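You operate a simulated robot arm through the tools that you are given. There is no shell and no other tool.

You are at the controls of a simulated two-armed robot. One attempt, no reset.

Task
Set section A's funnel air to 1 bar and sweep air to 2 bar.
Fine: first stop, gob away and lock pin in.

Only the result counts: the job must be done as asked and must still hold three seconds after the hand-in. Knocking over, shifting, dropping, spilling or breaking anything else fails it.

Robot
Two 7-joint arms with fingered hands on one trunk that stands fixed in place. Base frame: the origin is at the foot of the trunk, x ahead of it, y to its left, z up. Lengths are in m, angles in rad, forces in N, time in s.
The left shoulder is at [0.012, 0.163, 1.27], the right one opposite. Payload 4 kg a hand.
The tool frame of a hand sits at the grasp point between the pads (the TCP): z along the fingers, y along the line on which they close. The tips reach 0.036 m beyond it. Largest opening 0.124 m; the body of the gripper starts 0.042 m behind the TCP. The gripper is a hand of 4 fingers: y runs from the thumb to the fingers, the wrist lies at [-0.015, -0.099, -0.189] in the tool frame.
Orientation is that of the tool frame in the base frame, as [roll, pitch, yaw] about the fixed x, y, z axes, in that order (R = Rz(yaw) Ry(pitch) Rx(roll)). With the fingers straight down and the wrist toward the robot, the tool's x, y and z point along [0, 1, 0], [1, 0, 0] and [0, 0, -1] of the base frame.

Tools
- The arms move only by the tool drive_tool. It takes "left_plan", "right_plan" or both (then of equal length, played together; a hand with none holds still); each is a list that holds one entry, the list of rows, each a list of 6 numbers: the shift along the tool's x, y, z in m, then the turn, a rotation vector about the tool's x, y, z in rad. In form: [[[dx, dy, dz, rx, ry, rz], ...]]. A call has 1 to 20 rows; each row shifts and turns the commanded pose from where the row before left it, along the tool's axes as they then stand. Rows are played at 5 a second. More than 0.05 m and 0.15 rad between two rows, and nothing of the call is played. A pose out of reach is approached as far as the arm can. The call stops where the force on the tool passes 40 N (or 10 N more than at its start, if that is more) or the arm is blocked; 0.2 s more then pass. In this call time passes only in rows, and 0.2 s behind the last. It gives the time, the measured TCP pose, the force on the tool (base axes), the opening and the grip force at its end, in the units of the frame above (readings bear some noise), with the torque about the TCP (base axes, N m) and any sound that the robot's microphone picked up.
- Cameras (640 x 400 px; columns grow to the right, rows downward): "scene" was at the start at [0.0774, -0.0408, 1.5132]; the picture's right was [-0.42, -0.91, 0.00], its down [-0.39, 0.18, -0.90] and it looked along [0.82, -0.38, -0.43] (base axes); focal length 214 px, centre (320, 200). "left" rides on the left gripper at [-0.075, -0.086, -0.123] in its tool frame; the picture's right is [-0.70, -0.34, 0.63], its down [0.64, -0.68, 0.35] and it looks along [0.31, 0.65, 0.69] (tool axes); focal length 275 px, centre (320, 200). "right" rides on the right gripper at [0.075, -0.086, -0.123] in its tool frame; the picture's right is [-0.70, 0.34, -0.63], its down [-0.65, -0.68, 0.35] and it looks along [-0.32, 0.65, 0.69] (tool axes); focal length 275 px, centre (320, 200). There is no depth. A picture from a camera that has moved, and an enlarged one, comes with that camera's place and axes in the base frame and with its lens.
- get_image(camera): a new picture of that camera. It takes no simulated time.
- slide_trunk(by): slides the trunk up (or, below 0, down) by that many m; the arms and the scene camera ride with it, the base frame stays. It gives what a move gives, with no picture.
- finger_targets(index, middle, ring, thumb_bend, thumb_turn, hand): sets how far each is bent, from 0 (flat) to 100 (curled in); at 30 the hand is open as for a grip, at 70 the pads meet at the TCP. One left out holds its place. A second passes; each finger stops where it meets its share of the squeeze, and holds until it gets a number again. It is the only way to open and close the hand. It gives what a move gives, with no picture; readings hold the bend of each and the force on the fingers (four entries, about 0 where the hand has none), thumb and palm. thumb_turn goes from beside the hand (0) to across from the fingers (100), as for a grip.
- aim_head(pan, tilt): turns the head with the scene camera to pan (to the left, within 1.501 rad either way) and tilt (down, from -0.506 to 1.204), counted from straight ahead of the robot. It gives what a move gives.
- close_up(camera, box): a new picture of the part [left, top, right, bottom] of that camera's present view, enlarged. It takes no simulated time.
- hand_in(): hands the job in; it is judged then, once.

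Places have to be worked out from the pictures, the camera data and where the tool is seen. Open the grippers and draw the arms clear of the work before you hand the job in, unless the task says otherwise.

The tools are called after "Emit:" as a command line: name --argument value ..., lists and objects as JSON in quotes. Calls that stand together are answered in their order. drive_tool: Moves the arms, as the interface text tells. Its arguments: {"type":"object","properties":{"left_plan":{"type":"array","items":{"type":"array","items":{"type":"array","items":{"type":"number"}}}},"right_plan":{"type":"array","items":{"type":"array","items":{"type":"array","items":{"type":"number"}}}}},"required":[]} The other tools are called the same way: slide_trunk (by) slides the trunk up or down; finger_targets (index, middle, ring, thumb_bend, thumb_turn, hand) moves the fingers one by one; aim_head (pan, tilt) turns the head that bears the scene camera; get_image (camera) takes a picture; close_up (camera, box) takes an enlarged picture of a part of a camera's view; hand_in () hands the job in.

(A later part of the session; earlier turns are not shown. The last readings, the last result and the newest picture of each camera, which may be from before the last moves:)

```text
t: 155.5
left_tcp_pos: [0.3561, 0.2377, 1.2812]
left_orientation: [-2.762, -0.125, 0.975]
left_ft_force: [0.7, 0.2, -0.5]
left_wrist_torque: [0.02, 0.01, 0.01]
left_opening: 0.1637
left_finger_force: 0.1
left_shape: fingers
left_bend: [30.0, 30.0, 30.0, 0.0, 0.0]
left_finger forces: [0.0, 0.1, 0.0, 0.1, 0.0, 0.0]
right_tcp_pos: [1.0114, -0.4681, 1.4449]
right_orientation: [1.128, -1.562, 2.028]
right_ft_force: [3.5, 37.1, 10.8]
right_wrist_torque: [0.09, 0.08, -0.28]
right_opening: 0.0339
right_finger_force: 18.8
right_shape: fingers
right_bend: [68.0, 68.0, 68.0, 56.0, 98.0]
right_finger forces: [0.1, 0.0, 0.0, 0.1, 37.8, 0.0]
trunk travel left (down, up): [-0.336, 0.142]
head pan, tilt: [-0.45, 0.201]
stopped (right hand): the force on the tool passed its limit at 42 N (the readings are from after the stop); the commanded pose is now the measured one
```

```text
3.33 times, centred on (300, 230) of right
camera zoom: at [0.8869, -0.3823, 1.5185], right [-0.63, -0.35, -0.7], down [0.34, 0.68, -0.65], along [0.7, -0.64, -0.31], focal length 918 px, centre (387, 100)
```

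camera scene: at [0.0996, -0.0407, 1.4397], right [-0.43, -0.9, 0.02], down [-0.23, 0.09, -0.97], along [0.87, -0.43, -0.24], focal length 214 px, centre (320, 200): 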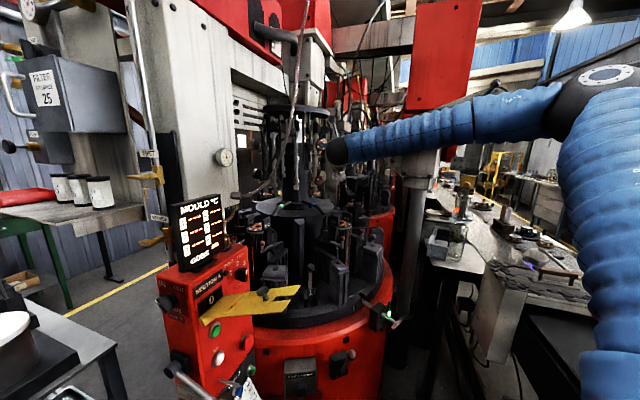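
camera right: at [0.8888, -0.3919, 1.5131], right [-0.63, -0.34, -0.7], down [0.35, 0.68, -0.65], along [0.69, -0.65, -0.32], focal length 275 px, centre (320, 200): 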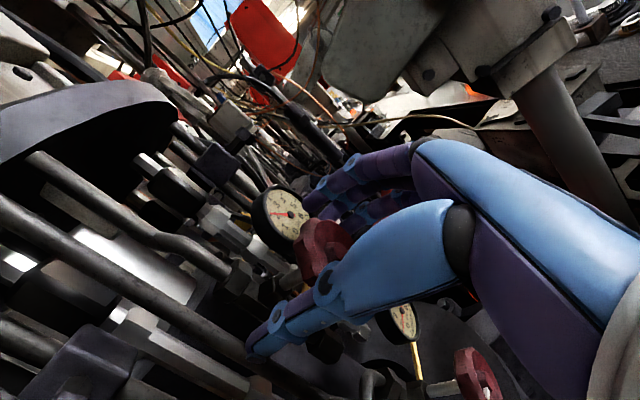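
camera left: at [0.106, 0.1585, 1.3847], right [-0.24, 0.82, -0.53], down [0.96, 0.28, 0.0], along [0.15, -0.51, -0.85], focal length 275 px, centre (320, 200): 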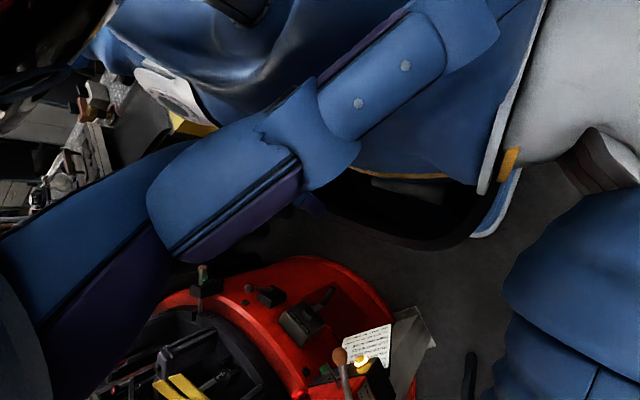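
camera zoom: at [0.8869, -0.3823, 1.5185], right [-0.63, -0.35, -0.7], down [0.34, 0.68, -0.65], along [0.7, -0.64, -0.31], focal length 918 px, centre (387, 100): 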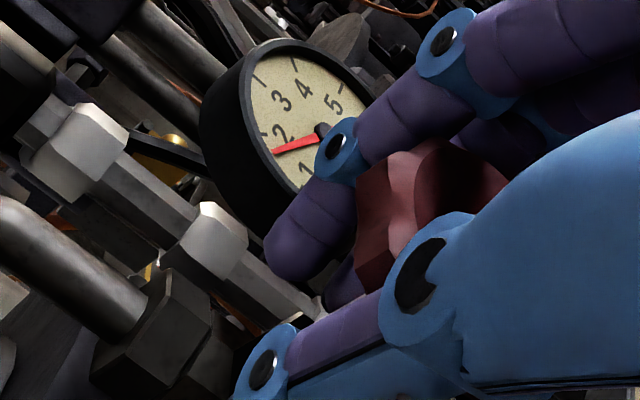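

The fingers closed behind the knob (no finger contact), so I'm ~3 cm too deep. Open, back off 3 cm and re-grip.

Emit:
finger_targets --hand "right" --index 40 --middle 40 --ring 40 --thumb_bend 40

Emit:
drive_tool --right_plan '[[[-0.006, 0.008, -0.014, 0, 0, 0], [0, 0, -0.014, 0, 0, 0]]]'

Emit:
get_image --camera "right"

Emit:
close_up --camera "right" --box '[240, 170, 360, 290]'

```text
t: 156.5
left_tcp_pos: [0.356, 0.2359, 1.2827]
left_orientation: [-2.76, -0.126, 0.977]
left_ft_force: [0.2, 0.2, -0.6]
left_wrist_torque: [-0.03, -0.01, -0.01]
left_opening: 0.1636
left_finger_force: 0.1
left_shape: fingers
left_bend: [30.0, 30.0, 30.0, 0.0, 0.0]
left_finger forces: [0.1, 0.1, 0.1, 0.0, 0.0, 0.0]
right_tcp_pos: [1.0102, -0.4776, 1.4418]
right_orientation: [1.267, -1.569, 1.879]
right_ft_force: [0.6, -0.5, -0.3]
right_wrist_torque: [0.01, 0.02, 0.04]
right_opening: 0.093
right_finger_force: 0.0
right_shape: fingers
right_bend: [40.0, 40.0, 40.0, 40.0, 99.0]
right_finger forces: [0.1, 0.1, 0.0, 0.0, 0.0, 0.0]
trunk travel left (down, up): [-0.336, 0.142]
head pan, tilt: [-0.45, 0.201]
```

```text
t: 157.1
left_tcp_pos: [0.3557, 0.2362, 1.2826]
left_orientation: [-2.76, -0.126, 0.977]
left_ft_force: [-0.5, -0.5, -0.6]
left_wrist_torque: [-0.04, 0.01, -0.01]
left_opening: 0.1633
left_finger_force: 0.0
left_shape: fingers
left_bend: [30.0, 30.0, 30.0, 0.0, 0.0]
left_finger forces: [0.1, 0.0, 0.1, 0.0, 0.0, 0.0]
right_tcp_pos: [0.9828, -0.4849, 1.4347]
right_orientation: [0.874, -1.567, 2.272]
right_ft_force: [0.4, -0.4, 0.6]
right_wrist_torque: [0.02, 0.01, -0.04]
right_opening: 0.0931
right_finger_force: 0.0
right_shape: fingers
right_bend: [40.0, 40.0, 40.0, 40.0, 99.0]
right_finger forces: [0.0, 0.0, 0.0, 0.0, 0.1, 0.0]
trunk travel left (down, up): [-0.336, 0.142]
head pan, tilt: [-0.45, 0.201]
```

```text
taken
camera right: at [0.8597, -0.3987, 1.5094], right [-0.63, -0.34, -0.7], down [0.34, 0.68, -0.65], along [0.7, -0.65, -0.31], focal length 275 px, centre (320, 200)
```

right: 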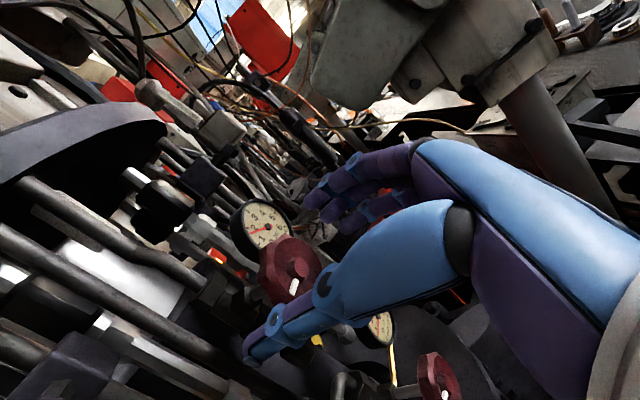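

```text
3.33 times, centred on (300, 230) of right
camera zoom: at [0.8597, -0.3987, 1.5094], right [-0.63, -0.34, -0.7], down [0.34, 0.68, -0.65], along [0.7, -0.65, -0.31], focal length 918 px, centre (387, 100)
```

zoom: 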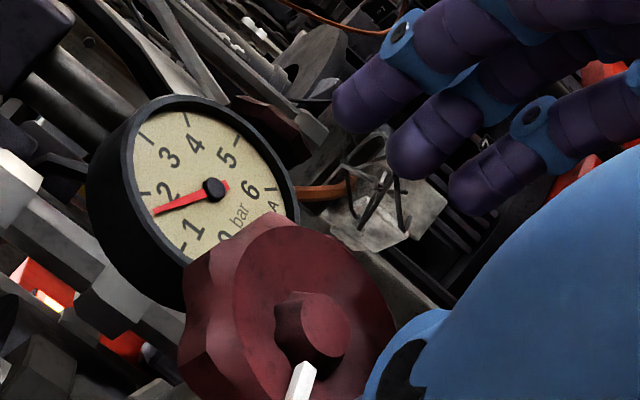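

The FUNNEL needle moved slightly (now ≈ 1.75), so the thumb's push turned the knob a bit – useful feedback. Re-close at this shallower depth.

Emit:
finger_targets --hand "right" --index 60 --middle 60 --ring 60 --thumb_bend 55

Emit:
close_up --camera "right" --box '[240, 170, 360, 290]'

```text
t: 158.1
left_tcp_pos: [0.3551, 0.2378, 1.2816]
left_orientation: [-2.76, -0.124, 0.978]
left_ft_force: [0.3, 0.0, 0.1]
left_wrist_torque: [0.01, 0.02, -0.01]
left_opening: 0.1635
left_finger_force: 0.0
left_shape: fingers
left_bend: [30.0, 30.0, 30.0, 0.0, 0.0]
left_finger forces: [0.0, 0.1, 0.0, 0.0, 0.0, 0.0]
right_tcp_pos: [0.9827, -0.4831, 1.436]
right_orientation: [0.993, -1.567, 2.154]
right_ft_force: [-3.6, 18.9, -1.7]
right_wrist_torque: [-0.08, 0.03, 0.29]
right_opening: 0.0588
right_finger_force: 10.1
right_shape: fingers
right_bend: [60.0, 60.0, 60.0, 49.0, 100.0]
right_finger forces: [0.0, 0.0, 0.0, 0.0, 20.3, 0.1]
trunk travel left (down, up): [-0.336, 0.142]
head pan, tilt: [-0.45, 0.201]
```

```text
3.33 times, centred on (300, 230) of right
camera zoom: at [0.8601, -0.3966, 1.5098], right [-0.63, -0.34, -0.7], down [0.34, 0.68, -0.65], along [0.7, -0.65, -0.31], focal length 918 px, centre (387, 100)
```

zoom: 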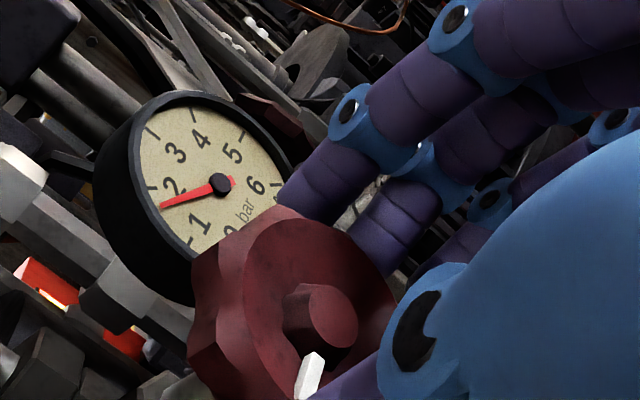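

The fingertips are now just short of the knob while earlier they were too deep; the right depth is between (x ≈ 0.997). Re-open slightly, advance 1.4 cm and close again.

Emit:
finger_targets --hand "right" --index 42 --middle 42 --ring 42 --thumb_bend 42

Emit:
drive_tool --right_plan '[[[0.001, -0.004, 0.014, 0, 0, 0]]]'

Emit:
finger_targets --hand "right" --index 62 --middle 62 --ring 62

Emit:
close_up --camera "right" --box '[240, 170, 360, 290]'

```text
t: 159.1
left_tcp_pos: [0.356, 0.2355, 1.2825]
left_orientation: [-2.76, -0.127, 0.976]
left_ft_force: [0.3, 0.8, 1.4]
left_wrist_torque: [-0.01, 0.01, 0.01]
left_opening: 0.1635
left_finger_force: 0.0
left_shape: fingers
left_bend: [30.0, 30.0, 30.0, 0.0, 0.0]
left_finger forces: [0.0, 0.1, 0.0, 0.0, 0.0, 0.0]
right_tcp_pos: [0.9818, -0.486, 1.4347]
right_orientation: [0.833, -1.568, 2.312]
right_ft_force: [-0.5, 0.0, -0.1]
right_wrist_torque: [-0.01, 0.02, -0.01]
right_opening: 0.0877
right_finger_force: 0.6
right_shape: fingers
right_bend: [42.0, 42.0, 42.0, 42.0, 99.0]
right_finger forces: [0.1, 0.1, 0.0, 0.0, 0.8, 0.0]
trunk travel left (down, up): [-0.336, 0.142]
head pan, tilt: [-0.45, 0.201]
```

```text
t: 159.5
left_tcp_pos: [0.3567, 0.2356, 1.2829]
left_orientation: [-2.76, -0.124, 0.977]
left_ft_force: [-0.1, 0.1, -0.8]
left_wrist_torque: [0.0, 0.01, 0.03]
left_opening: 0.1638
left_finger_force: 0.0
left_shape: fingers
left_bend: [30.0, 30.0, 30.0, 0.0, 0.0]
left_finger forces: [0.1, 0.0, 0.1, 0.0, 0.0, 0.1]
right_tcp_pos: [0.9964, -0.4808, 1.4339]
right_orientation: [0.598, -1.568, 2.548]
right_ft_force: [-0.4, 1.3, -0.5]
right_wrist_torque: [0.03, -0.01, 0.03]
right_opening: 0.0871
right_finger_force: 0.7
right_shape: fingers
right_bend: [42.0, 42.0, 42.0, 42.0, 99.0]
right_finger forces: [0.1, 0.0, 0.1, 0.0, 1.0, 0.0]
trunk travel left (down, up): [-0.336, 0.142]
head pan, tilt: [-0.45, 0.201]
```

```text
t: 160.5
left_tcp_pos: [0.3563, 0.2357, 1.2838]
left_orientation: [-2.758, -0.127, 0.979]
left_ft_force: [0.0, -1.3, 0.5]
left_wrist_torque: [0.02, 0.01, 0.0]
left_opening: 0.1637
left_finger_force: 0.0
left_shape: fingers
left_bend: [30.0, 30.0, 30.0, 0.0, 0.0]
left_finger forces: [0.1, 0.0, 0.0, 0.0, 0.1, 0.0]
right_tcp_pos: [0.9956, -0.4803, 1.4359]
right_orientation: [0.756, -1.569, 2.391]
right_ft_force: [0.1, 0.2, -0.2]
right_wrist_torque: [-0.03, -0.03, -0.01]
right_opening: 0.0566
right_finger_force: 0.1
right_shape: fingers
right_bend: [62.0, 62.0, 62.0, 42.0, 99.0]
right_finger forces: [0.1, 0.0, 0.0, 0.0, 0.5, 0.0]
trunk travel left (down, up): [-0.336, 0.142]
head pan, tilt: [-0.45, 0.201]
```

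```text
3.33 times, centred on (300, 230) of right
camera zoom: at [0.8736, -0.3953, 1.5101], right [-0.63, -0.34, -0.7], down [0.34, 0.68, -0.65], along [0.7, -0.65, -0.31], focal length 918 px, centre (387, 100)
```

zoom: 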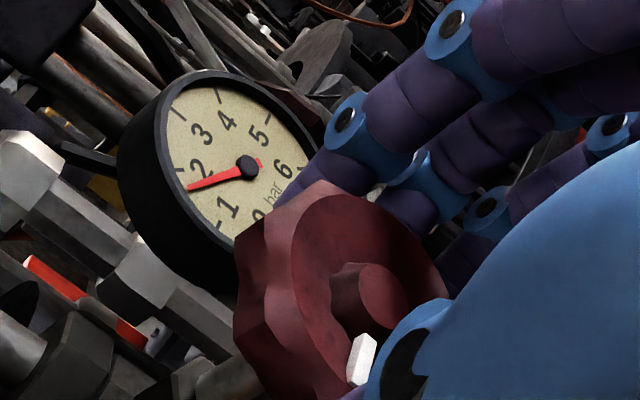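

The thumb likely touched the pipe beside the knob at that depth. I'll use a shallower, centred grip: TCP at [0.985, -0.474, 1.4385], and close all digits evenly.

Emit:
finger_targets --hand "right" --index 40 --middle 40 --ring 40 --thumb_bend 40

Emit:
drive_tool --right_plan '[[[0.0025, 0, -0.011, 0, 0, 0], [0, -0.006, 0, 0, 0, 0]]]'

Emit:
close_up --camera "right" --box '[230, 160, 370, 300]'

```text
t: 161.5
left_tcp_pos: [0.3554, 0.2355, 1.2833]
left_orientation: [-2.761, -0.127, 0.978]
left_ft_force: [-0.9, 0.6, 0.9]
left_wrist_torque: [0.0, -0.02, 0.02]
left_opening: 0.1636
left_finger_force: 0.0
left_shape: fingers
left_bend: [30.0, 30.0, 30.0, 0.0, 0.0]
left_finger forces: [0.0, 0.0, 0.1, 0.1, 0.1, 0.1]
right_tcp_pos: [0.9959, -0.4815, 1.4353]
right_orientation: [0.752, -1.569, 2.394]
right_ft_force: [-0.4, -0.1, 0.1]
right_wrist_torque: [0.02, -0.04, -0.03]
right_opening: 0.0928
right_finger_force: 0.0
right_shape: fingers
right_bend: [40.0, 40.0, 40.0, 40.0, 99.0]
right_finger forces: [0.1, 0.1, 0.1, 0.0, 0.1, 0.1]
trunk travel left (down, up): [-0.336, 0.142]
head pan, tilt: [-0.45, 0.201]
```

```text
t: 162.1
left_tcp_pos: [0.3568, 0.2353, 1.282]
left_orientation: [-2.759, -0.127, 0.977]
left_ft_force: [0.4, -0.3, 0.3]
left_wrist_torque: [0.02, 0.0, 0.02]
left_opening: 0.1635
left_finger_force: 0.1
left_shape: fingers
left_bend: [30.0, 30.0, 30.0, 0.0, 0.0]
left_finger forces: [0.1, 0.1, 0.1, 0.1, 0.0, 0.1]
right_tcp_pos: [0.9857, -0.4748, 1.4371]
right_orientation: [0.962, -1.568, 2.184]
right_ft_force: [0.0, -0.5, 0.1]
right_wrist_torque: [0.01, -0.03, 0.02]
right_opening: 0.0931
right_finger_force: 0.0
right_shape: fingers
right_bend: [40.0, 40.0, 40.0, 40.0, 99.0]
right_finger forces: [0.0, 0.0, 0.0, 0.1, 0.0, 0.1]
trunk travel left (down, up): [-0.336, 0.142]
head pan, tilt: [-0.45, 0.201]
```

```text
2.86 times, centred on (300, 230) of right
camera zoom: at [0.8634, -0.3894, 1.5116], right [-0.63, -0.34, -0.7], down [0.34, 0.68, -0.65], along [0.7, -0.65, -0.31], focal length 786 px, centre (377, 114)
```

zoom: 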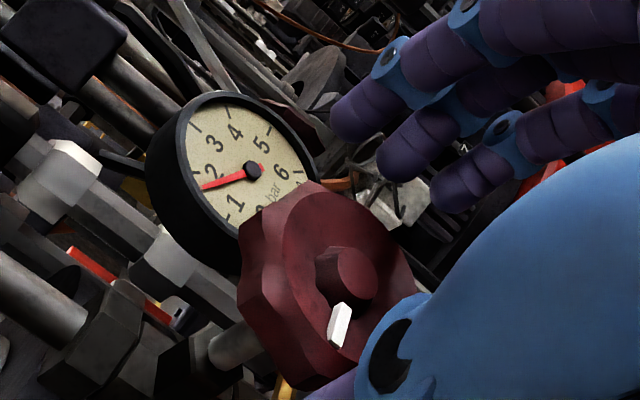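

The knob hub is centred 1.8 cm ahead of the TCP. Closing evenly now.

Emit:
finger_targets --hand "right" --index 60 --middle 60 --ring 60 --thumb_bend 60

Emit:
close_up --camera "right" --box '[230, 160, 370, 300]'

```text
t: 163.1
left_tcp_pos: [0.3568, 0.237, 1.2819]
left_orientation: [-2.761, -0.126, 0.977]
left_ft_force: [0.3, -0.7, 0.0]
left_wrist_torque: [0.0, 0.03, -0.03]
left_opening: 0.1637
left_finger_force: 0.0
left_shape: fingers
left_bend: [30.0, 30.0, 30.0, 0.0, 0.0]
left_finger forces: [0.0, 0.1, 0.1, 0.1, 0.0, 0.0]
right_tcp_pos: [0.9843, -0.4719, 1.439]
right_orientation: [1.152, -1.566, 1.995]
right_ft_force: [0.6, 21.5, -3.5]
right_wrist_torque: [-0.1, 0.03, 0.19]
right_opening: 0.0506
right_finger_force: 11.0
right_shape: fingers
right_bend: [59.0, 60.0, 60.0, 54.0, 100.0]
right_finger forces: [0.8, 0.5, 0.1, 0.0, 21.5, 0.0]
trunk travel left (down, up): [-0.336, 0.142]
head pan, tilt: [-0.45, 0.201]
```

```text
2.86 times, centred on (300, 230) of right
camera zoom: at [0.8626, -0.3869, 1.5128], right [-0.63, -0.34, -0.7], down [0.34, 0.68, -0.65], along [0.7, -0.65, -0.31], focal length 786 px, centre (377, 114)
```

zoom: 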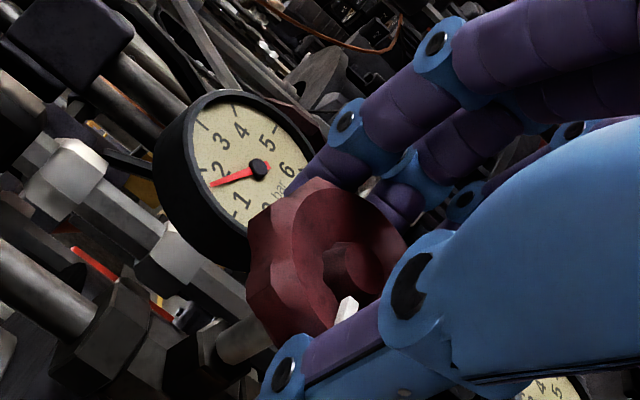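

Thumb holds at 21 N and the fingers just touch. Close the fingers further to balance the grip.

Emit:
finger_targets --hand "right" --index 70 --middle 70 --ring 70

Emit:
close_up --camera "right" --box '[230, 160, 370, 300]'

```text
t: 164.1
left_tcp_pos: [0.3561, 0.2349, 1.2837]
left_orientation: [-2.762, -0.125, 0.977]
left_ft_force: [0.2, -0.6, -0.3]
left_wrist_torque: [0.02, -0.01, 0.01]
left_opening: 0.1632
left_finger_force: 0.1
left_shape: fingers
left_bend: [30.0, 30.0, 30.0, 0.0, 0.0]
left_finger forces: [0.0, 0.1, 0.0, 0.0, 0.0, 0.0]
right_tcp_pos: [0.9845, -0.4755, 1.4387]
right_orientation: [0.837, -1.567, 2.31]
right_ft_force: [3.4, 7.1, -0.2]
right_wrist_torque: [-0.06, 0.01, -0.14]
right_opening: 0.0491
right_finger_force: 18.2
right_shape: fingers
right_bend: [63.0, 65.0, 70.0, 52.0, 100.0]
right_finger forces: [8.2, 5.9, 0.0, 0.0, 22.2, 0.0]
trunk travel left (down, up): [-0.336, 0.142]
head pan, tilt: [-0.45, 0.201]
```

```text
2.86 times, centred on (300, 230) of right
camera zoom: at [0.8628, -0.3891, 1.5125], right [-0.63, -0.34, -0.7], down [0.34, 0.68, -0.65], along [0.69, -0.65, -0.31], focal length 786 px, centre (377, 114)
```

zoom: 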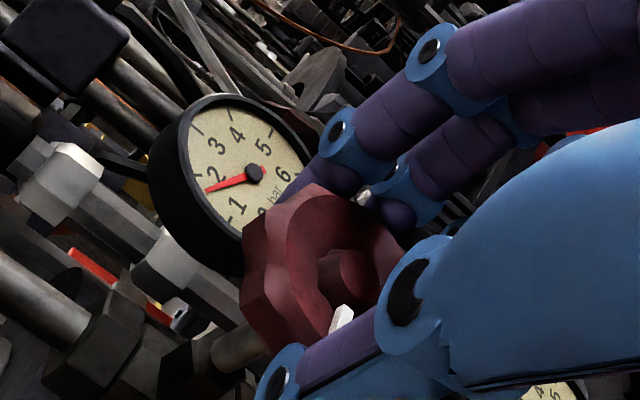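

Good grip (thumb 22 N, index 8 N, middle 6 N). Try a small counter-clockwise turn and watch the gauge.

Emit:
drive_tool --right_plan '[[[0, 0, 0, 0, 0, -0.12], [0, 0, 0, 0, 0, -0.12], [0, 0, 0, 0, 0, -0.12]]]'

Emit:
close_up --camera "right" --box '[230, 160, 370, 300]'

```text
t: 164.9
left_tcp_pos: [0.3564, 0.2359, 1.2821]
left_orientation: [-2.757, -0.126, 0.977]
left_ft_force: [-0.1, -0.4, -0.2]
left_wrist_torque: [0.0, -0.01, -0.03]
left_opening: 0.164
left_finger_force: 0.0
left_shape: fingers
left_bend: [30.0, 30.0, 30.0, 0.0, 0.0]
left_finger forces: [0.0, 0.1, 0.0, 0.0, 0.1, 0.0]
right_tcp_pos: [0.9847, -0.4756, 1.4393]
right_orientation: [1.561, -1.209, 1.585]
right_ft_force: [3.7, 5.9, 1.6]
right_wrist_torque: [0.07, -0.15, -0.18]
right_opening: 0.0486
right_finger_force: 17.2
right_shape: fingers
right_bend: [63.0, 64.0, 70.0, 53.0, 99.0]
right_finger forces: [7.9, 6.9, 0.1, 0.0, 20.3, 0.0]
trunk travel left (down, up): [-0.336, 0.142]
head pan, tilt: [-0.45, 0.201]
```

```text
2.86 times, centred on (300, 230) of right
camera zoom: at [0.8628, -0.368, 1.4774], right [-0.63, -0.57, -0.53], down [0.35, 0.41, -0.84], along [0.69, -0.72, -0.06], focal length 786 px, centre (377, 114)
```

zoom: 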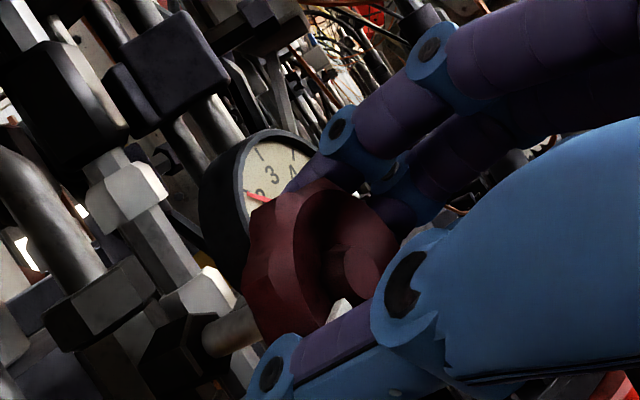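

Zoom on the gauge in this view.

Emit:
close_up --camera "right" --box '[255, 195, 315, 245]'

Emit:
close_up --camera "scene" --box '[280, 100, 380, 190]'

```text
8.00 times, centred on (285, 220) of right
camera zoom: at [0.8628, -0.368, 1.4774], right [-0.63, -0.57, -0.53], down [0.35, 0.41, -0.84], along [0.69, -0.72, -0.06], focal length 2202 px, centre (600, 40)
```

zoom: 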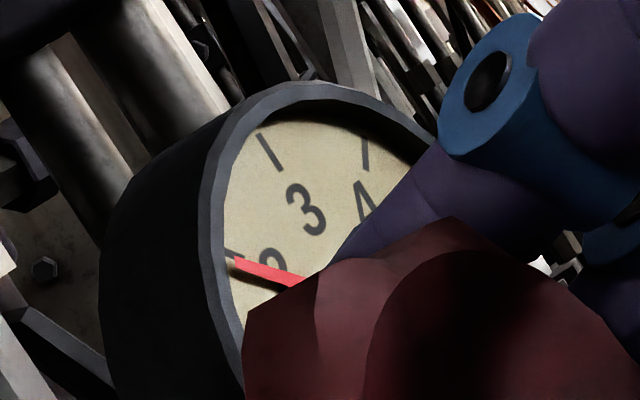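

```text
4.44 times, centred on (330, 145) of scene
camera zoom: at [0.0985, -0.0415, 1.4398], right [-0.43, -0.9, 0.02], down [-0.23, 0.09, -0.97], along [0.87, -0.43, -0.24], focal length 953 px, centre (276, 444)
```

zoom: 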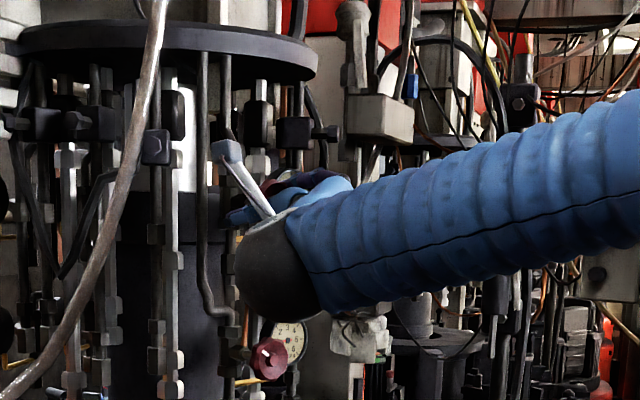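

Release, roll back to the neutral pose and read the gauge from the same viewpoint as before to learn the sign and rate.

Emit:
finger_targets --hand "right" --index 42 --middle 42 --ring 42 --thumb_bend 42

Emit:
drive_tool --right_plan '[[[0, 0, 0, 0, 0, 0.12], [0, 0, 0, 0, 0, 0.12], [0, 0, 0, 0, 0, 0.12]]]'

Emit:
close_up --camera "right" --box '[230, 160, 370, 300]'

```text
t: 165.9
left_tcp_pos: [0.3555, 0.2348, 1.282]
left_orientation: [-2.76, -0.127, 0.978]
left_ft_force: [-0.6, 0.3, 0.5]
left_wrist_torque: [-0.01, -0.05, 0.02]
left_opening: 0.1637
left_finger_force: 0.0
left_shape: fingers
left_bend: [30.0, 30.0, 30.0, 0.0, 0.0]
left_finger forces: [0.0, 0.1, 0.1, 0.0, 0.1, 0.1]
right_tcp_pos: [0.9864, -0.4749, 1.4389]
right_orientation: [1.57, -1.21, 1.575]
right_ft_force: [0.5, 0.7, 0.4]
right_wrist_torque: [-0.02, 0.0, 0.0]
right_opening: 0.0865
right_finger_force: 0.1
right_shape: fingers
right_bend: [42.0, 42.0, 42.0, 42.0, 99.0]
right_finger forces: [0.1, 0.0, 0.0, 0.1, 0.0, 0.0]
trunk travel left (down, up): [-0.336, 0.142]
head pan, tilt: [-0.45, 0.201]
```

```text
t: 166.7
left_tcp_pos: [0.3561, 0.2344, 1.2834]
left_orientation: [-2.761, -0.127, 0.978]
left_ft_force: [0.4, -0.4, 0.4]
left_wrist_torque: [0.03, -0.02, 0.0]
left_opening: 0.1638
left_finger_force: 0.1
left_shape: fingers
left_bend: [30.0, 30.0, 30.0, 0.0, 0.0]
left_finger forces: [0.0, 0.0, 0.0, 0.0, 0.0, 0.0]
right_tcp_pos: [0.9862, -0.4752, 1.4396]
right_orientation: [1.603, -1.57, 1.544]
right_ft_force: [0.9, -0.5, -0.2]
right_wrist_torque: [0.01, 0.03, 0.0]
right_opening: 0.0867
right_finger_force: 0.1
right_shape: fingers
right_bend: [42.0, 42.0, 42.0, 42.0, 99.0]
right_finger forces: [0.1, 0.1, 0.0, 0.0, 0.0, 0.0]
trunk travel left (down, up): [-0.336, 0.142]
head pan, tilt: [-0.45, 0.201]
```

```text
2.86 times, centred on (300, 230) of right
camera zoom: at [0.8628, -0.3888, 1.513], right [-0.63, -0.34, -0.7], down [0.34, 0.68, -0.64], along [0.7, -0.65, -0.31], focal length 786 px, centre (377, 114)
```

zoom: 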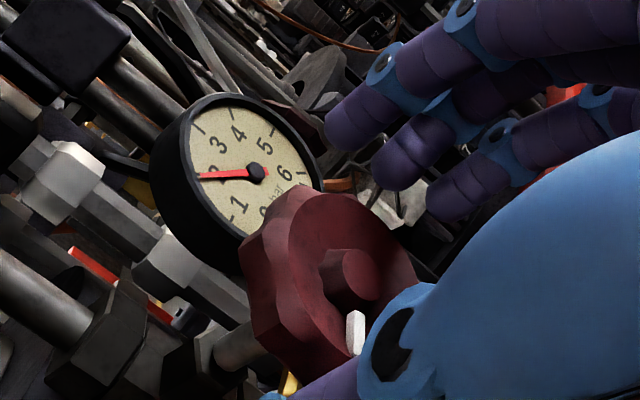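

Turning counter-clockwise by 0.36 rad raised the pressure (≈1.78 → ≈2.0+), so clockwise lowers it, at roughly 1–1.5 bar/rad. For FUNNEL I need ~1 bar less: pre-rotate the open hand CCW, grip, then turn clockwise.

Emit:
drive_tool --right_plan '[[[0, 0, 0, 0, 0, -0.12], [0, 0, 0, 0, 0, -0.12], [0, 0, 0, 0, 0, -0.12]]]'

Emit:
finger_targets --hand "right" --index 60 --middle 60 --ring 60 --thumb_bend 56

Emit:
finger_targets --hand "right" --index 72 --middle 72 --ring 72

Emit:
drive_tool --right_plan '[[[0, 0, 0, 0, 0, 0.12], [0, 0, 0, 0, 0, 0.12], [0, 0, 0, 0, 0, 0.12]]]'

Emit:
close_up --camera "right" --box '[230, 160, 370, 300]'

```text
t: 167.5
left_tcp_pos: [0.3561, 0.2345, 1.2829]
left_orientation: [-2.759, -0.127, 0.977]
left_ft_force: [0.6, -0.2, 0.2]
left_wrist_torque: [-0.03, 0.01, 0.02]
left_opening: 0.1636
left_finger_force: 0.0
left_shape: fingers
left_bend: [30.0, 30.0, 30.0, 0.0, 0.0]
left_finger forces: [0.0, 0.1, 0.0, 0.0, 0.0, 0.0]
right_tcp_pos: [0.9847, -0.4751, 1.439]
right_orientation: [1.57, -1.208, 1.574]
right_ft_force: [-0.1, -0.3, 0.3]
right_wrist_torque: [-0.01, 0.04, -0.02]
right_opening: 0.0863
right_finger_force: 0.1
right_shape: fingers
right_bend: [42.0, 42.0, 42.0, 42.0, 99.0]
right_finger forces: [0.1, 0.0, 0.1, 0.1, 0.1, 0.0]
trunk travel left (down, up): [-0.336, 0.142]
head pan, tilt: [-0.45, 0.201]
```

```text
t: 168.5
left_tcp_pos: [0.3555, 0.2366, 1.2821]
left_orientation: [-2.762, -0.126, 0.978]
left_ft_force: [-0.1, 0.8, 0.1]
left_wrist_torque: [0.01, 0.0, -0.01]
left_opening: 0.1636
left_finger_force: 0.2
left_shape: fingers
left_bend: [30.0, 30.0, 30.0, 0.0, 0.0]
left_finger forces: [0.0, 0.1, 0.0, 0.0, 0.0, 0.0]
right_tcp_pos: [0.9848, -0.4739, 1.4385]
right_orientation: [1.561, -1.207, 1.585]
right_ft_force: [-2.9, 10.5, -4.2]
right_wrist_torque: [-0.06, 0.04, 0.16]
right_opening: 0.0497
right_finger_force: 6.4
right_shape: fingers
right_bend: [59.0, 60.0, 60.0, 53.0, 100.0]
right_finger forces: [0.8, 0.3, 0.0, 0.1, 12.4, 0.0]
trunk travel left (down, up): [-0.336, 0.142]
head pan, tilt: [-0.45, 0.201]
```

```text
t: 169.5
left_tcp_pos: [0.3561, 0.2358, 1.2829]
left_orientation: [-2.758, -0.126, 0.98]
left_ft_force: [-0.1, 1.2, -0.5]
left_wrist_torque: [0.0, -0.01, -0.02]
left_opening: 0.1634
left_finger_force: 0.1
left_shape: fingers
left_bend: [30.0, 30.0, 30.0, 0.0, 0.0]
left_finger forces: [0.0, 0.0, 0.1, 0.0, 0.0, 0.0]
right_tcp_pos: [0.985, -0.4753, 1.4392]
right_orientation: [1.563, -1.209, 1.582]
right_ft_force: [11.3, -4.8, 7.5]
right_wrist_torque: [-0.01, -0.15, -0.06]
right_opening: 0.048
right_finger_force: 19.9
right_shape: fingers
right_bend: [62.0, 64.0, 72.0, 52.0, 99.0]
right_finger forces: [13.8, 11.3, 0.6, 0.1, 13.9, 0.1]
trunk travel left (down, up): [-0.336, 0.142]
head pan, tilt: [-0.45, 0.201]
```

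```text
t: 170.3
left_tcp_pos: [0.3564, 0.2354, 1.2821]
left_orientation: [-2.761, -0.126, 0.976]
left_ft_force: [-0.4, -0.1, 0.1]
left_wrist_torque: [0.02, 0.02, -0.02]
left_opening: 0.1638
left_finger_force: 0.1
left_shape: fingers
left_bend: [30.0, 30.0, 30.0, 0.0, 0.0]
left_finger forces: [0.1, 0.0, 0.0, 0.0, 0.0, 0.0]
right_tcp_pos: [0.9854, -0.4756, 1.4376]
right_orientation: [-0.423, -1.568, -2.712]
right_ft_force: [7.7, -2.4, 4.4]
right_wrist_torque: [-0.09, 0.0, 0.06]
right_opening: 0.0476
right_finger_force: 20.0
right_shape: fingers
right_bend: [62.0, 64.0, 72.0, 52.0, 99.0]
right_finger forces: [13.7, 9.2, 0.8, 0.1, 15.9, 0.1]
trunk travel left (down, up): [-0.336, 0.142]
head pan, tilt: [-0.45, 0.201]
```

```text
2.86 times, centred on (300, 230) of right
camera zoom: at [0.8631, -0.3899, 1.5118], right [-0.63, -0.34, -0.7], down [0.34, 0.68, -0.64], along [0.7, -0.65, -0.32], focal length 786 px, centre (377, 114)
```

zoom: 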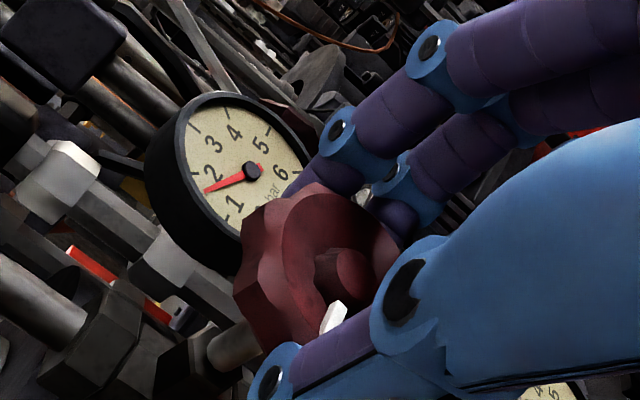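

Clockwise 0.36 rad brought it from ≈2.0 to ≈1.67. Continue clockwise with this grip.

Emit:
drive_tool --right_plan '[[[0, 0, 0, 0, 0, 0.12], [0, 0, 0, 0, 0, 0.12], [0, 0, 0, 0, 0, 0.12]]]'

Emit:
close_up --camera "right" --box '[230, 160, 370, 300]'

```text
t: 171.1
left_tcp_pos: [0.3562, 0.2353, 1.2835]
left_orientation: [-2.76, -0.126, 0.98]
left_ft_force: [0.9, -0.1, 0.6]
left_wrist_torque: [0.01, 0.02, 0.04]
left_opening: 0.1634
left_finger_force: 0.1
left_shape: fingers
left_bend: [30.0, 30.0, 30.0, 0.0, 0.0]
left_finger forces: [0.0, 0.0, 0.1, 0.0, 0.0, 0.0]
right_tcp_pos: [0.9854, -0.4749, 1.4368]
right_orientation: [-1.571, -1.209, -1.565]
right_ft_force: [0.5, -0.7, -3.7]
right_wrist_torque: [-0.11, 0.2, 0.07]
right_opening: 0.0482
right_finger_force: 20.3
right_shape: fingers
right_bend: [63.0, 64.0, 72.0, 51.0, 100.0]
right_finger forces: [12.0, 8.1, 3.4, 0.1, 17.6, 0.0]
trunk travel left (down, up): [-0.336, 0.142]
head pan, tilt: [-0.45, 0.201]
```

```text
2.86 times, centred on (300, 230) of right
camera zoom: at [0.8638, -0.4213, 1.5369], right [-0.63, -0.07, -0.77], down [0.34, 0.87, -0.36], along [0.69, -0.49, -0.52], focal length 786 px, centre (377, 114)
```

zoom: 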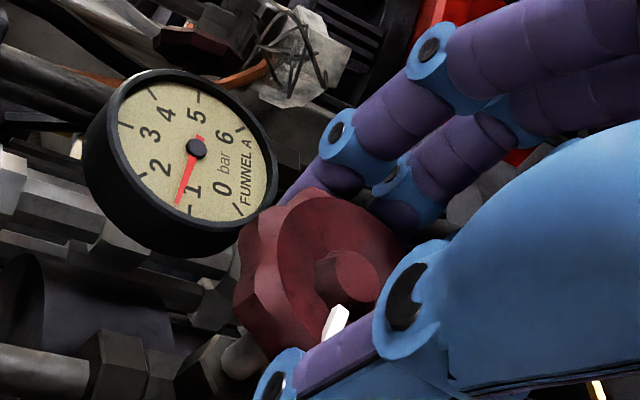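

From this angle the gauge is fully visible: FUNNEL ≈ 1.25 bar. Turn clockwise a bit more.

Emit:
drive_tool --right_plan '[[[0, 0, 0, 0, 0, 0.1], [0, 0, 0, 0, 0, 0.1]]]'

Emit:
close_up --camera "right" --box '[220, 170, 300, 240]'

```text
t: 171.7
left_tcp_pos: [0.3568, 0.2358, 1.2826]
left_orientation: [-2.759, -0.125, 0.977]
left_ft_force: [0.1, -0.7, -0.6]
left_wrist_torque: [0.03, 0.03, 0.02]
left_opening: 0.1636
left_finger_force: 0.2
left_shape: fingers
left_bend: [30.0, 30.0, 30.0, 0.0, 0.0]
left_finger forces: [0.1, 0.0, 0.1, 0.0, 0.0, 0.0]
right_tcp_pos: [0.9868, -0.4758, 1.436]
right_orientation: [-1.567, -1.009, -1.569]
right_ft_force: [-0.9, 2.6, -7.3]
right_wrist_torque: [-0.13, 0.32, 0.12]
right_opening: 0.0481
right_finger_force: 21.3
right_shape: fingers
right_bend: [63.0, 64.0, 72.0, 51.0, 100.0]
right_finger forces: [11.0, 7.6, 6.3, 0.1, 18.1, 0.0]
trunk travel left (down, up): [-0.336, 0.142]
head pan, tilt: [-0.45, 0.201]
```

```text
5.71 times, centred on (260, 205) of right
camera zoom: at [0.8641, -0.4419, 1.5453], right [-0.63, 0.08, -0.77], down [0.34, 0.92, -0.18], along [0.69, -0.38, -0.61], focal length 1573 px, centre (663, 171)
```

zoom: 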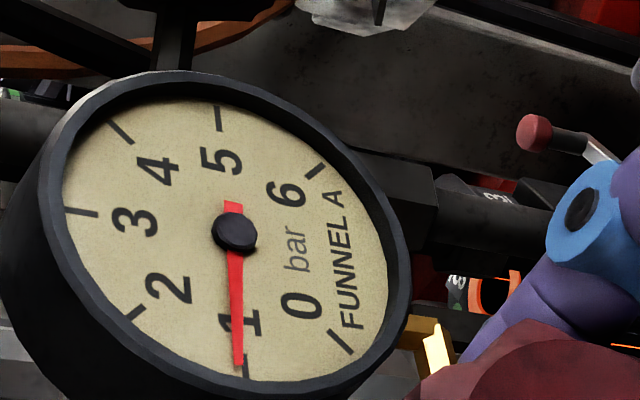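

FUNNEL reads ≈ 1.05. One tiny extra turn, then release and re-check.

Emit:
drive_tool --right_plan '[[[0, 0, 0, 0, 0, 0.04]]]'

Emit:
close_up --camera "right" --box '[220, 170, 300, 240]'

Emit:
finger_targets --hand "right" --index 42 --middle 42 --ring 42 --thumb_bend 42

Emit:
close_up --camera "right" --box '[220, 170, 300, 240]'

```text
t: 172.1
left_tcp_pos: [0.3568, 0.2356, 1.2822]
left_orientation: [-2.76, -0.126, 0.978]
left_ft_force: [-0.3, 0.0, 0.1]
left_wrist_torque: [0.01, -0.01, -0.02]
left_opening: 0.1635
left_finger_force: 0.0
left_shape: fingers
left_bend: [30.0, 30.0, 30.0, 0.0, 0.0]
left_finger forces: [0.0, 0.0, 0.1, 0.0, 0.0, 0.0]
right_tcp_pos: [0.9863, -0.4761, 1.4368]
right_orientation: [-1.572, -0.972, -1.564]
right_ft_force: [-0.9, 3.2, -9.7]
right_wrist_torque: [-0.16, 0.39, 0.11]
right_opening: 0.0482
right_finger_force: 21.8
right_shape: fingers
right_bend: [63.0, 64.0, 72.0, 51.0, 100.0]
right_finger forces: [10.8, 7.7, 7.5, 0.1, 18.0, 0.0]
trunk travel left (down, up): [-0.336, 0.142]
head pan, tilt: [-0.45, 0.201]
```

```text
5.71 times, centred on (260, 205) of right
camera zoom: at [0.8642, -0.4461, 1.5467], right [-0.63, 0.11, -0.77], down [0.34, 0.93, -0.15], along [0.69, -0.36, -0.63], focal length 1573 px, centre (663, 171)
```

zoom: 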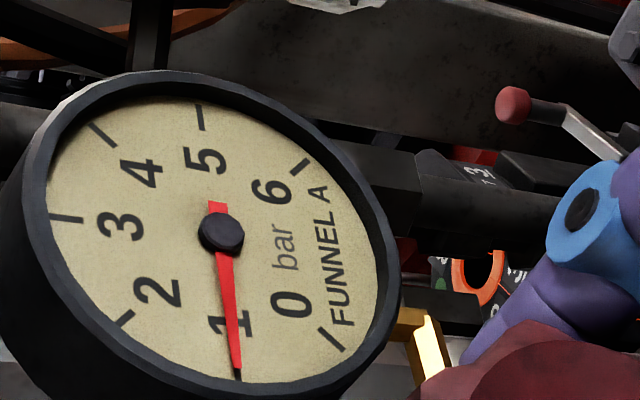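

```text
t: 173.1
left_tcp_pos: [0.3566, 0.2343, 1.283]
left_orientation: [-2.761, -0.126, 0.978]
left_ft_force: [-0.8, -0.3, -0.1]
left_wrist_torque: [0.03, 0.0, 0.02]
left_opening: 0.1634
left_finger_force: 0.0
left_shape: fingers
left_bend: [30.0, 30.0, 30.0, 0.0, 0.0]
left_finger forces: [0.0, 0.1, 0.0, 0.1, 0.0, 0.0]
right_tcp_pos: [0.9853, -0.4739, 1.4372]
right_orientation: [-1.568, -0.973, -1.569]
right_ft_force: [0.6, 0.3, 0.7]
right_wrist_torque: [0.01, 0.04, 0.02]
right_opening: 0.0866
right_finger_force: 0.1
right_shape: fingers
right_bend: [42.0, 42.0, 42.0, 42.0, 99.0]
right_finger forces: [0.0, 0.1, 0.0, 0.0, 0.1, 0.0]
trunk travel left (down, up): [-0.336, 0.142]
head pan, tilt: [-0.45, 0.201]
```

```text
5.71 times, centred on (260, 205) of right
camera zoom: at [0.8633, -0.4465, 1.5477], right [-0.63, 0.11, -0.77], down [0.34, 0.93, -0.15], along [0.69, -0.36, -0.63], focal length 1573 px, centre (663, 171)
```

zoom: 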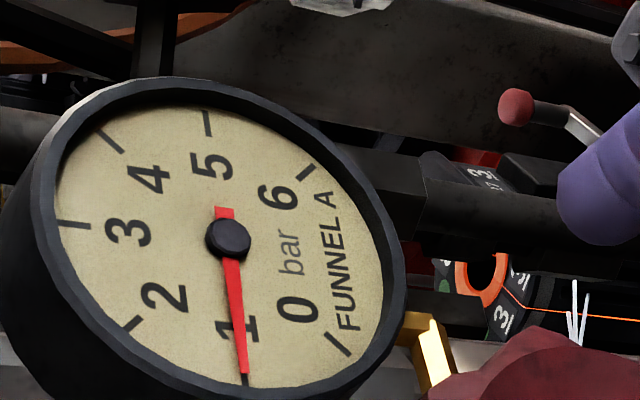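

FUNNEL A reads exactly 1 bar after release. Now retract straight back from the knob.

Emit:
drive_tool --right_plan '[[[0, 0, -0.02, 0, 0, 0], [0, 0, -0.02, 0, 0, 0], [0, 0, -0.02, 0, 0, 0], [0, 0, -0.02, 0, 0, 0]]]'

Emit:
get_image --camera "right"

Emit:
close_up --camera "scene" --box '[280, 130, 380, 220]'

```text
t: 174.1
left_tcp_pos: [0.3554, 0.2355, 1.2825]
left_orientation: [-2.761, -0.127, 0.978]
left_ft_force: [0.1, 0.0, 0.3]
left_wrist_torque: [-0.02, -0.01, 0.0]
left_opening: 0.1637
left_finger_force: 0.0
left_shape: fingers
left_bend: [30.0, 30.0, 30.0, 0.0, 0.0]
left_finger forces: [0.0, 0.0, 0.1, 0.1, 0.0, 0.0]
right_tcp_pos: [0.9047, -0.4762, 1.4385]
right_orientation: [-1.566, -0.972, -1.571]
right_ft_force: [0.2, -0.5, -0.3]
right_wrist_torque: [0.0, 0.01, 0.0]
right_opening: 0.0866
right_finger_force: 0.0
right_shape: fingers
right_bend: [42.0, 42.0, 42.0, 42.0, 99.0]
right_finger forces: [0.0, 0.0, 0.1, 0.0, 0.2, 0.0]
trunk travel left (down, up): [-0.336, 0.142]
head pan, tilt: [-0.45, 0.201]
```

```text
taken
camera right: at [0.7821, -0.4467, 1.5484], right [-0.63, 0.11, -0.77], down [0.34, 0.93, -0.15], along [0.7, -0.36, -0.62], focal length 275 px, centre (320, 200)
```

right: 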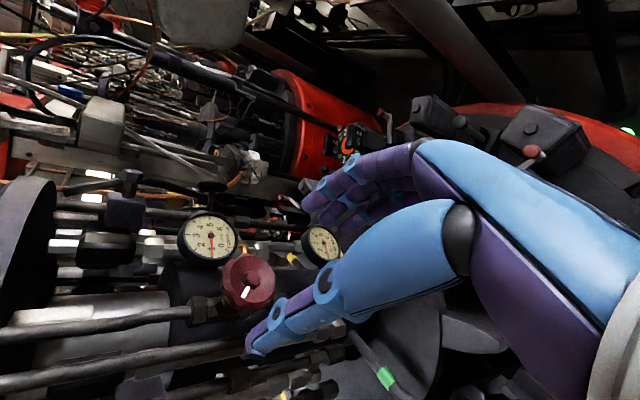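

```text
4.44 times, centred on (330, 175) of scene
camera zoom: at [0.0971, -0.0421, 1.44], right [-0.43, -0.9, 0.02], down [-0.23, 0.09, -0.97], along [0.87, -0.43, -0.24], focal length 953 px, centre (276, 311)
```

zoom: 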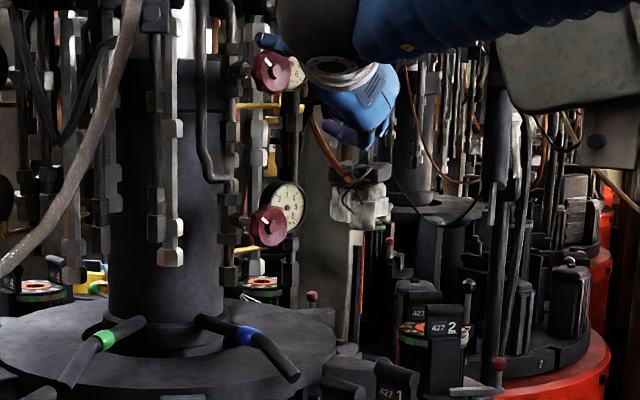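

Lower the trunk 0.16 m so the hand comes level with the SWEEP knob.

Emit:
slide_trunk --by -0.16

Emit:
get_image --camera "right"

Emit:
get_image --camera "scene"

```text
t: 175.9
left_tcp_pos: [0.3542, 0.2351, 1.1243]
left_orientation: [-2.762, -0.126, 0.978]
left_ft_force: [-0.5, 0.1, 0.4]
left_wrist_torque: [-0.03, 0.03, -0.04]
left_opening: 0.1636
left_finger_force: 0.1
left_shape: fingers
left_bend: [30.0, 30.0, 30.0, 0.0, 0.0]
left_finger forces: [0.0, 0.1, 0.0, 0.0, 0.1, 0.0]
right_tcp_pos: [0.9042, -0.4747, 1.2806]
right_orientation: [-1.566, -0.972, -1.57]
right_ft_force: [-0.3, 0.2, 0.2]
right_wrist_torque: [0.05, 0.03, -0.01]
right_opening: 0.0867
right_finger_force: 0.0
right_shape: fingers
right_bend: [42.0, 42.0, 42.0, 42.0, 99.0]
right_finger forces: [0.0, 0.0, 0.0, 0.1, 0.1, 0.0]
trunk travel left (down, up): [-0.176, 0.302]
head pan, tilt: [-0.45, 0.201]
```

```text
taken
camera right: at [0.7815, -0.4466, 1.3892], right [-0.63, 0.11, -0.77], down [0.34, 0.93, -0.15], along [0.7, -0.36, -0.62], focal length 275 px, centre (320, 200)
```

right: 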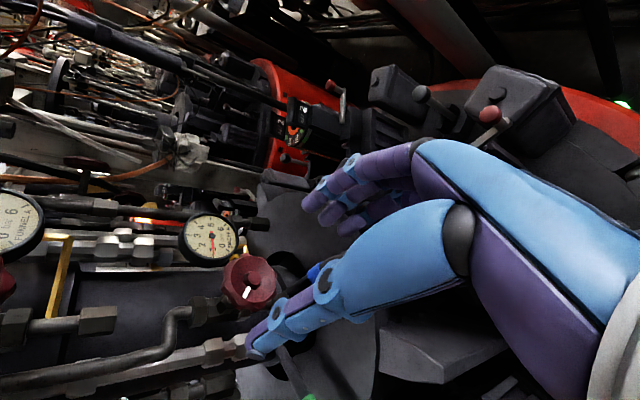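

```text
taken
camera scene: at [0.1742, -0.0419, 1.2535], right [-0.42, -0.9, 0.09], down [-0.39, 0.09, -0.92], along [0.82, -0.43, -0.39], focal length 214 px, centre (320, 200)
```

scene: 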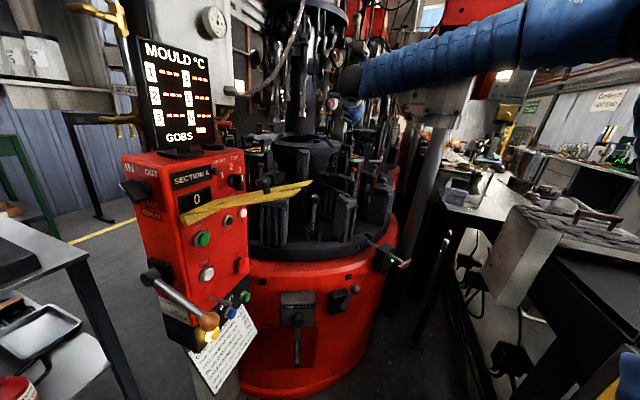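

The SWEEP knob appears in exactly the same relative position as FUNNEL did. Advance 8 cm onto it.

Emit:
drive_tool --right_plan '[[[0, 0, 0.02, 0, 0, 0], [0, 0, 0.02, 0, 0, 0], [0, 0, 0.02, 0, 0, 0]]]'

Emit:
get_image --camera "right"

Emit:
close_up --camera "right" --box '[200, 170, 300, 250]'

```text
t: 176.7
left_tcp_pos: [0.3566, 0.2358, 1.122]
left_orientation: [-2.759, -0.126, 0.976]
left_ft_force: [-1.3, 0.4, -0.3]
left_wrist_torque: [0.03, 0.01, 0.0]
left_opening: 0.1637
left_finger_force: 0.1
left_shape: fingers
left_bend: [30.0, 30.0, 30.0, 0.0, 0.0]
left_finger forces: [0.1, 0.0, 0.1, 0.0, 0.0, 0.0]
right_tcp_pos: [0.9659, -0.4751, 1.2783]
right_orientation: [-1.571, -0.974, -1.566]
right_ft_force: [0.5, -0.3, 0.5]
right_wrist_torque: [-0.02, -0.03, -0.01]
right_opening: 0.0865
right_finger_force: 0.1
right_shape: fingers
right_bend: [42.0, 42.0, 42.0, 42.0, 99.0]
right_finger forces: [0.0, 0.1, 0.0, 0.1, 0.0, 0.0]
trunk travel left (down, up): [-0.176, 0.302]
head pan, tilt: [-0.45, 0.201]
```

```text
taken
camera right: at [0.8445, -0.4467, 1.3879], right [-0.63, 0.11, -0.77], down [0.34, 0.93, -0.15], along [0.69, -0.36, -0.63], focal length 275 px, centre (320, 200)
```

right: 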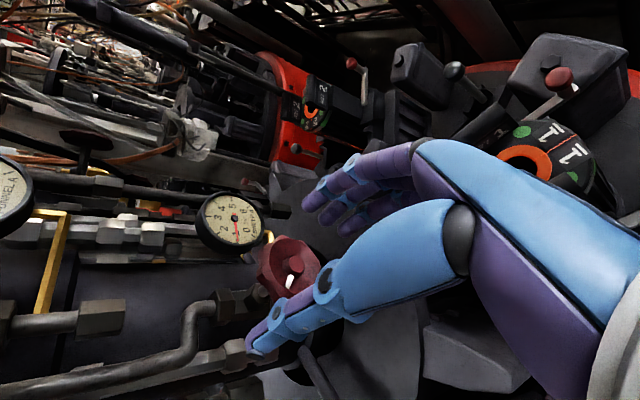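

```text
5.00 times, centred on (250, 210) of right
camera zoom: at [0.8445, -0.4467, 1.3879], right [-0.63, 0.11, -0.77], down [0.34, 0.93, -0.15], along [0.69, -0.36, -0.63], focal length 1376 px, centre (670, 150)
```

zoom: 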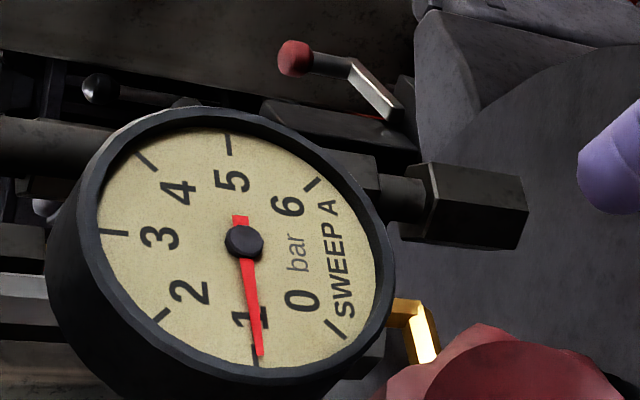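

SWEEP A reads 1.0. Advance the last 2 cm and check for contact.

Emit:
drive_tool --right_plan '[[[0, 0, 0.01, 0, 0, 0], [0, 0, 0.01, 0, 0, 0]]]'

Emit:
get_image --camera "right"

```text
t: 177.3
left_tcp_pos: [0.3568, 0.2353, 1.1227]
left_orientation: [-2.761, -0.126, 0.976]
left_ft_force: [-0.9, 0.0, 1.1]
left_wrist_torque: [0.01, 0.05, 0.03]
left_opening: 0.1636
left_finger_force: 0.0
left_shape: fingers
left_bend: [30.0, 30.0, 30.0, 0.0, 0.0]
left_finger forces: [0.0, 0.1, 0.0, 0.0, 0.1, 0.1]
right_tcp_pos: [0.9847, -0.4743, 1.2785]
right_orientation: [-1.567, -0.971, -1.57]
right_ft_force: [0.0, -0.4, 0.1]
right_wrist_torque: [0.02, -0.02, 0.01]
right_opening: 0.0865
right_finger_force: 0.0
right_shape: fingers
right_bend: [42.0, 42.0, 42.0, 42.0, 99.0]
right_finger forces: [0.1, 0.0, 0.0, 0.0, 0.0, 0.0]
trunk travel left (down, up): [-0.176, 0.302]
head pan, tilt: [-0.45, 0.201]
```

```text
taken
camera right: at [0.8634, -0.4467, 1.3874], right [-0.63, 0.11, -0.77], down [0.34, 0.93, -0.15], along [0.69, -0.36, -0.63], focal length 275 px, centre (320, 200)
```

right: 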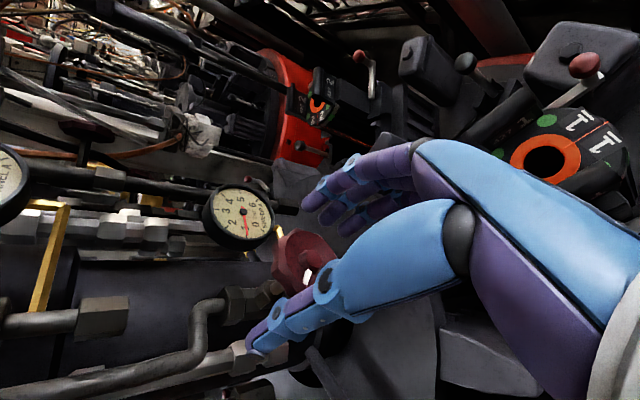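

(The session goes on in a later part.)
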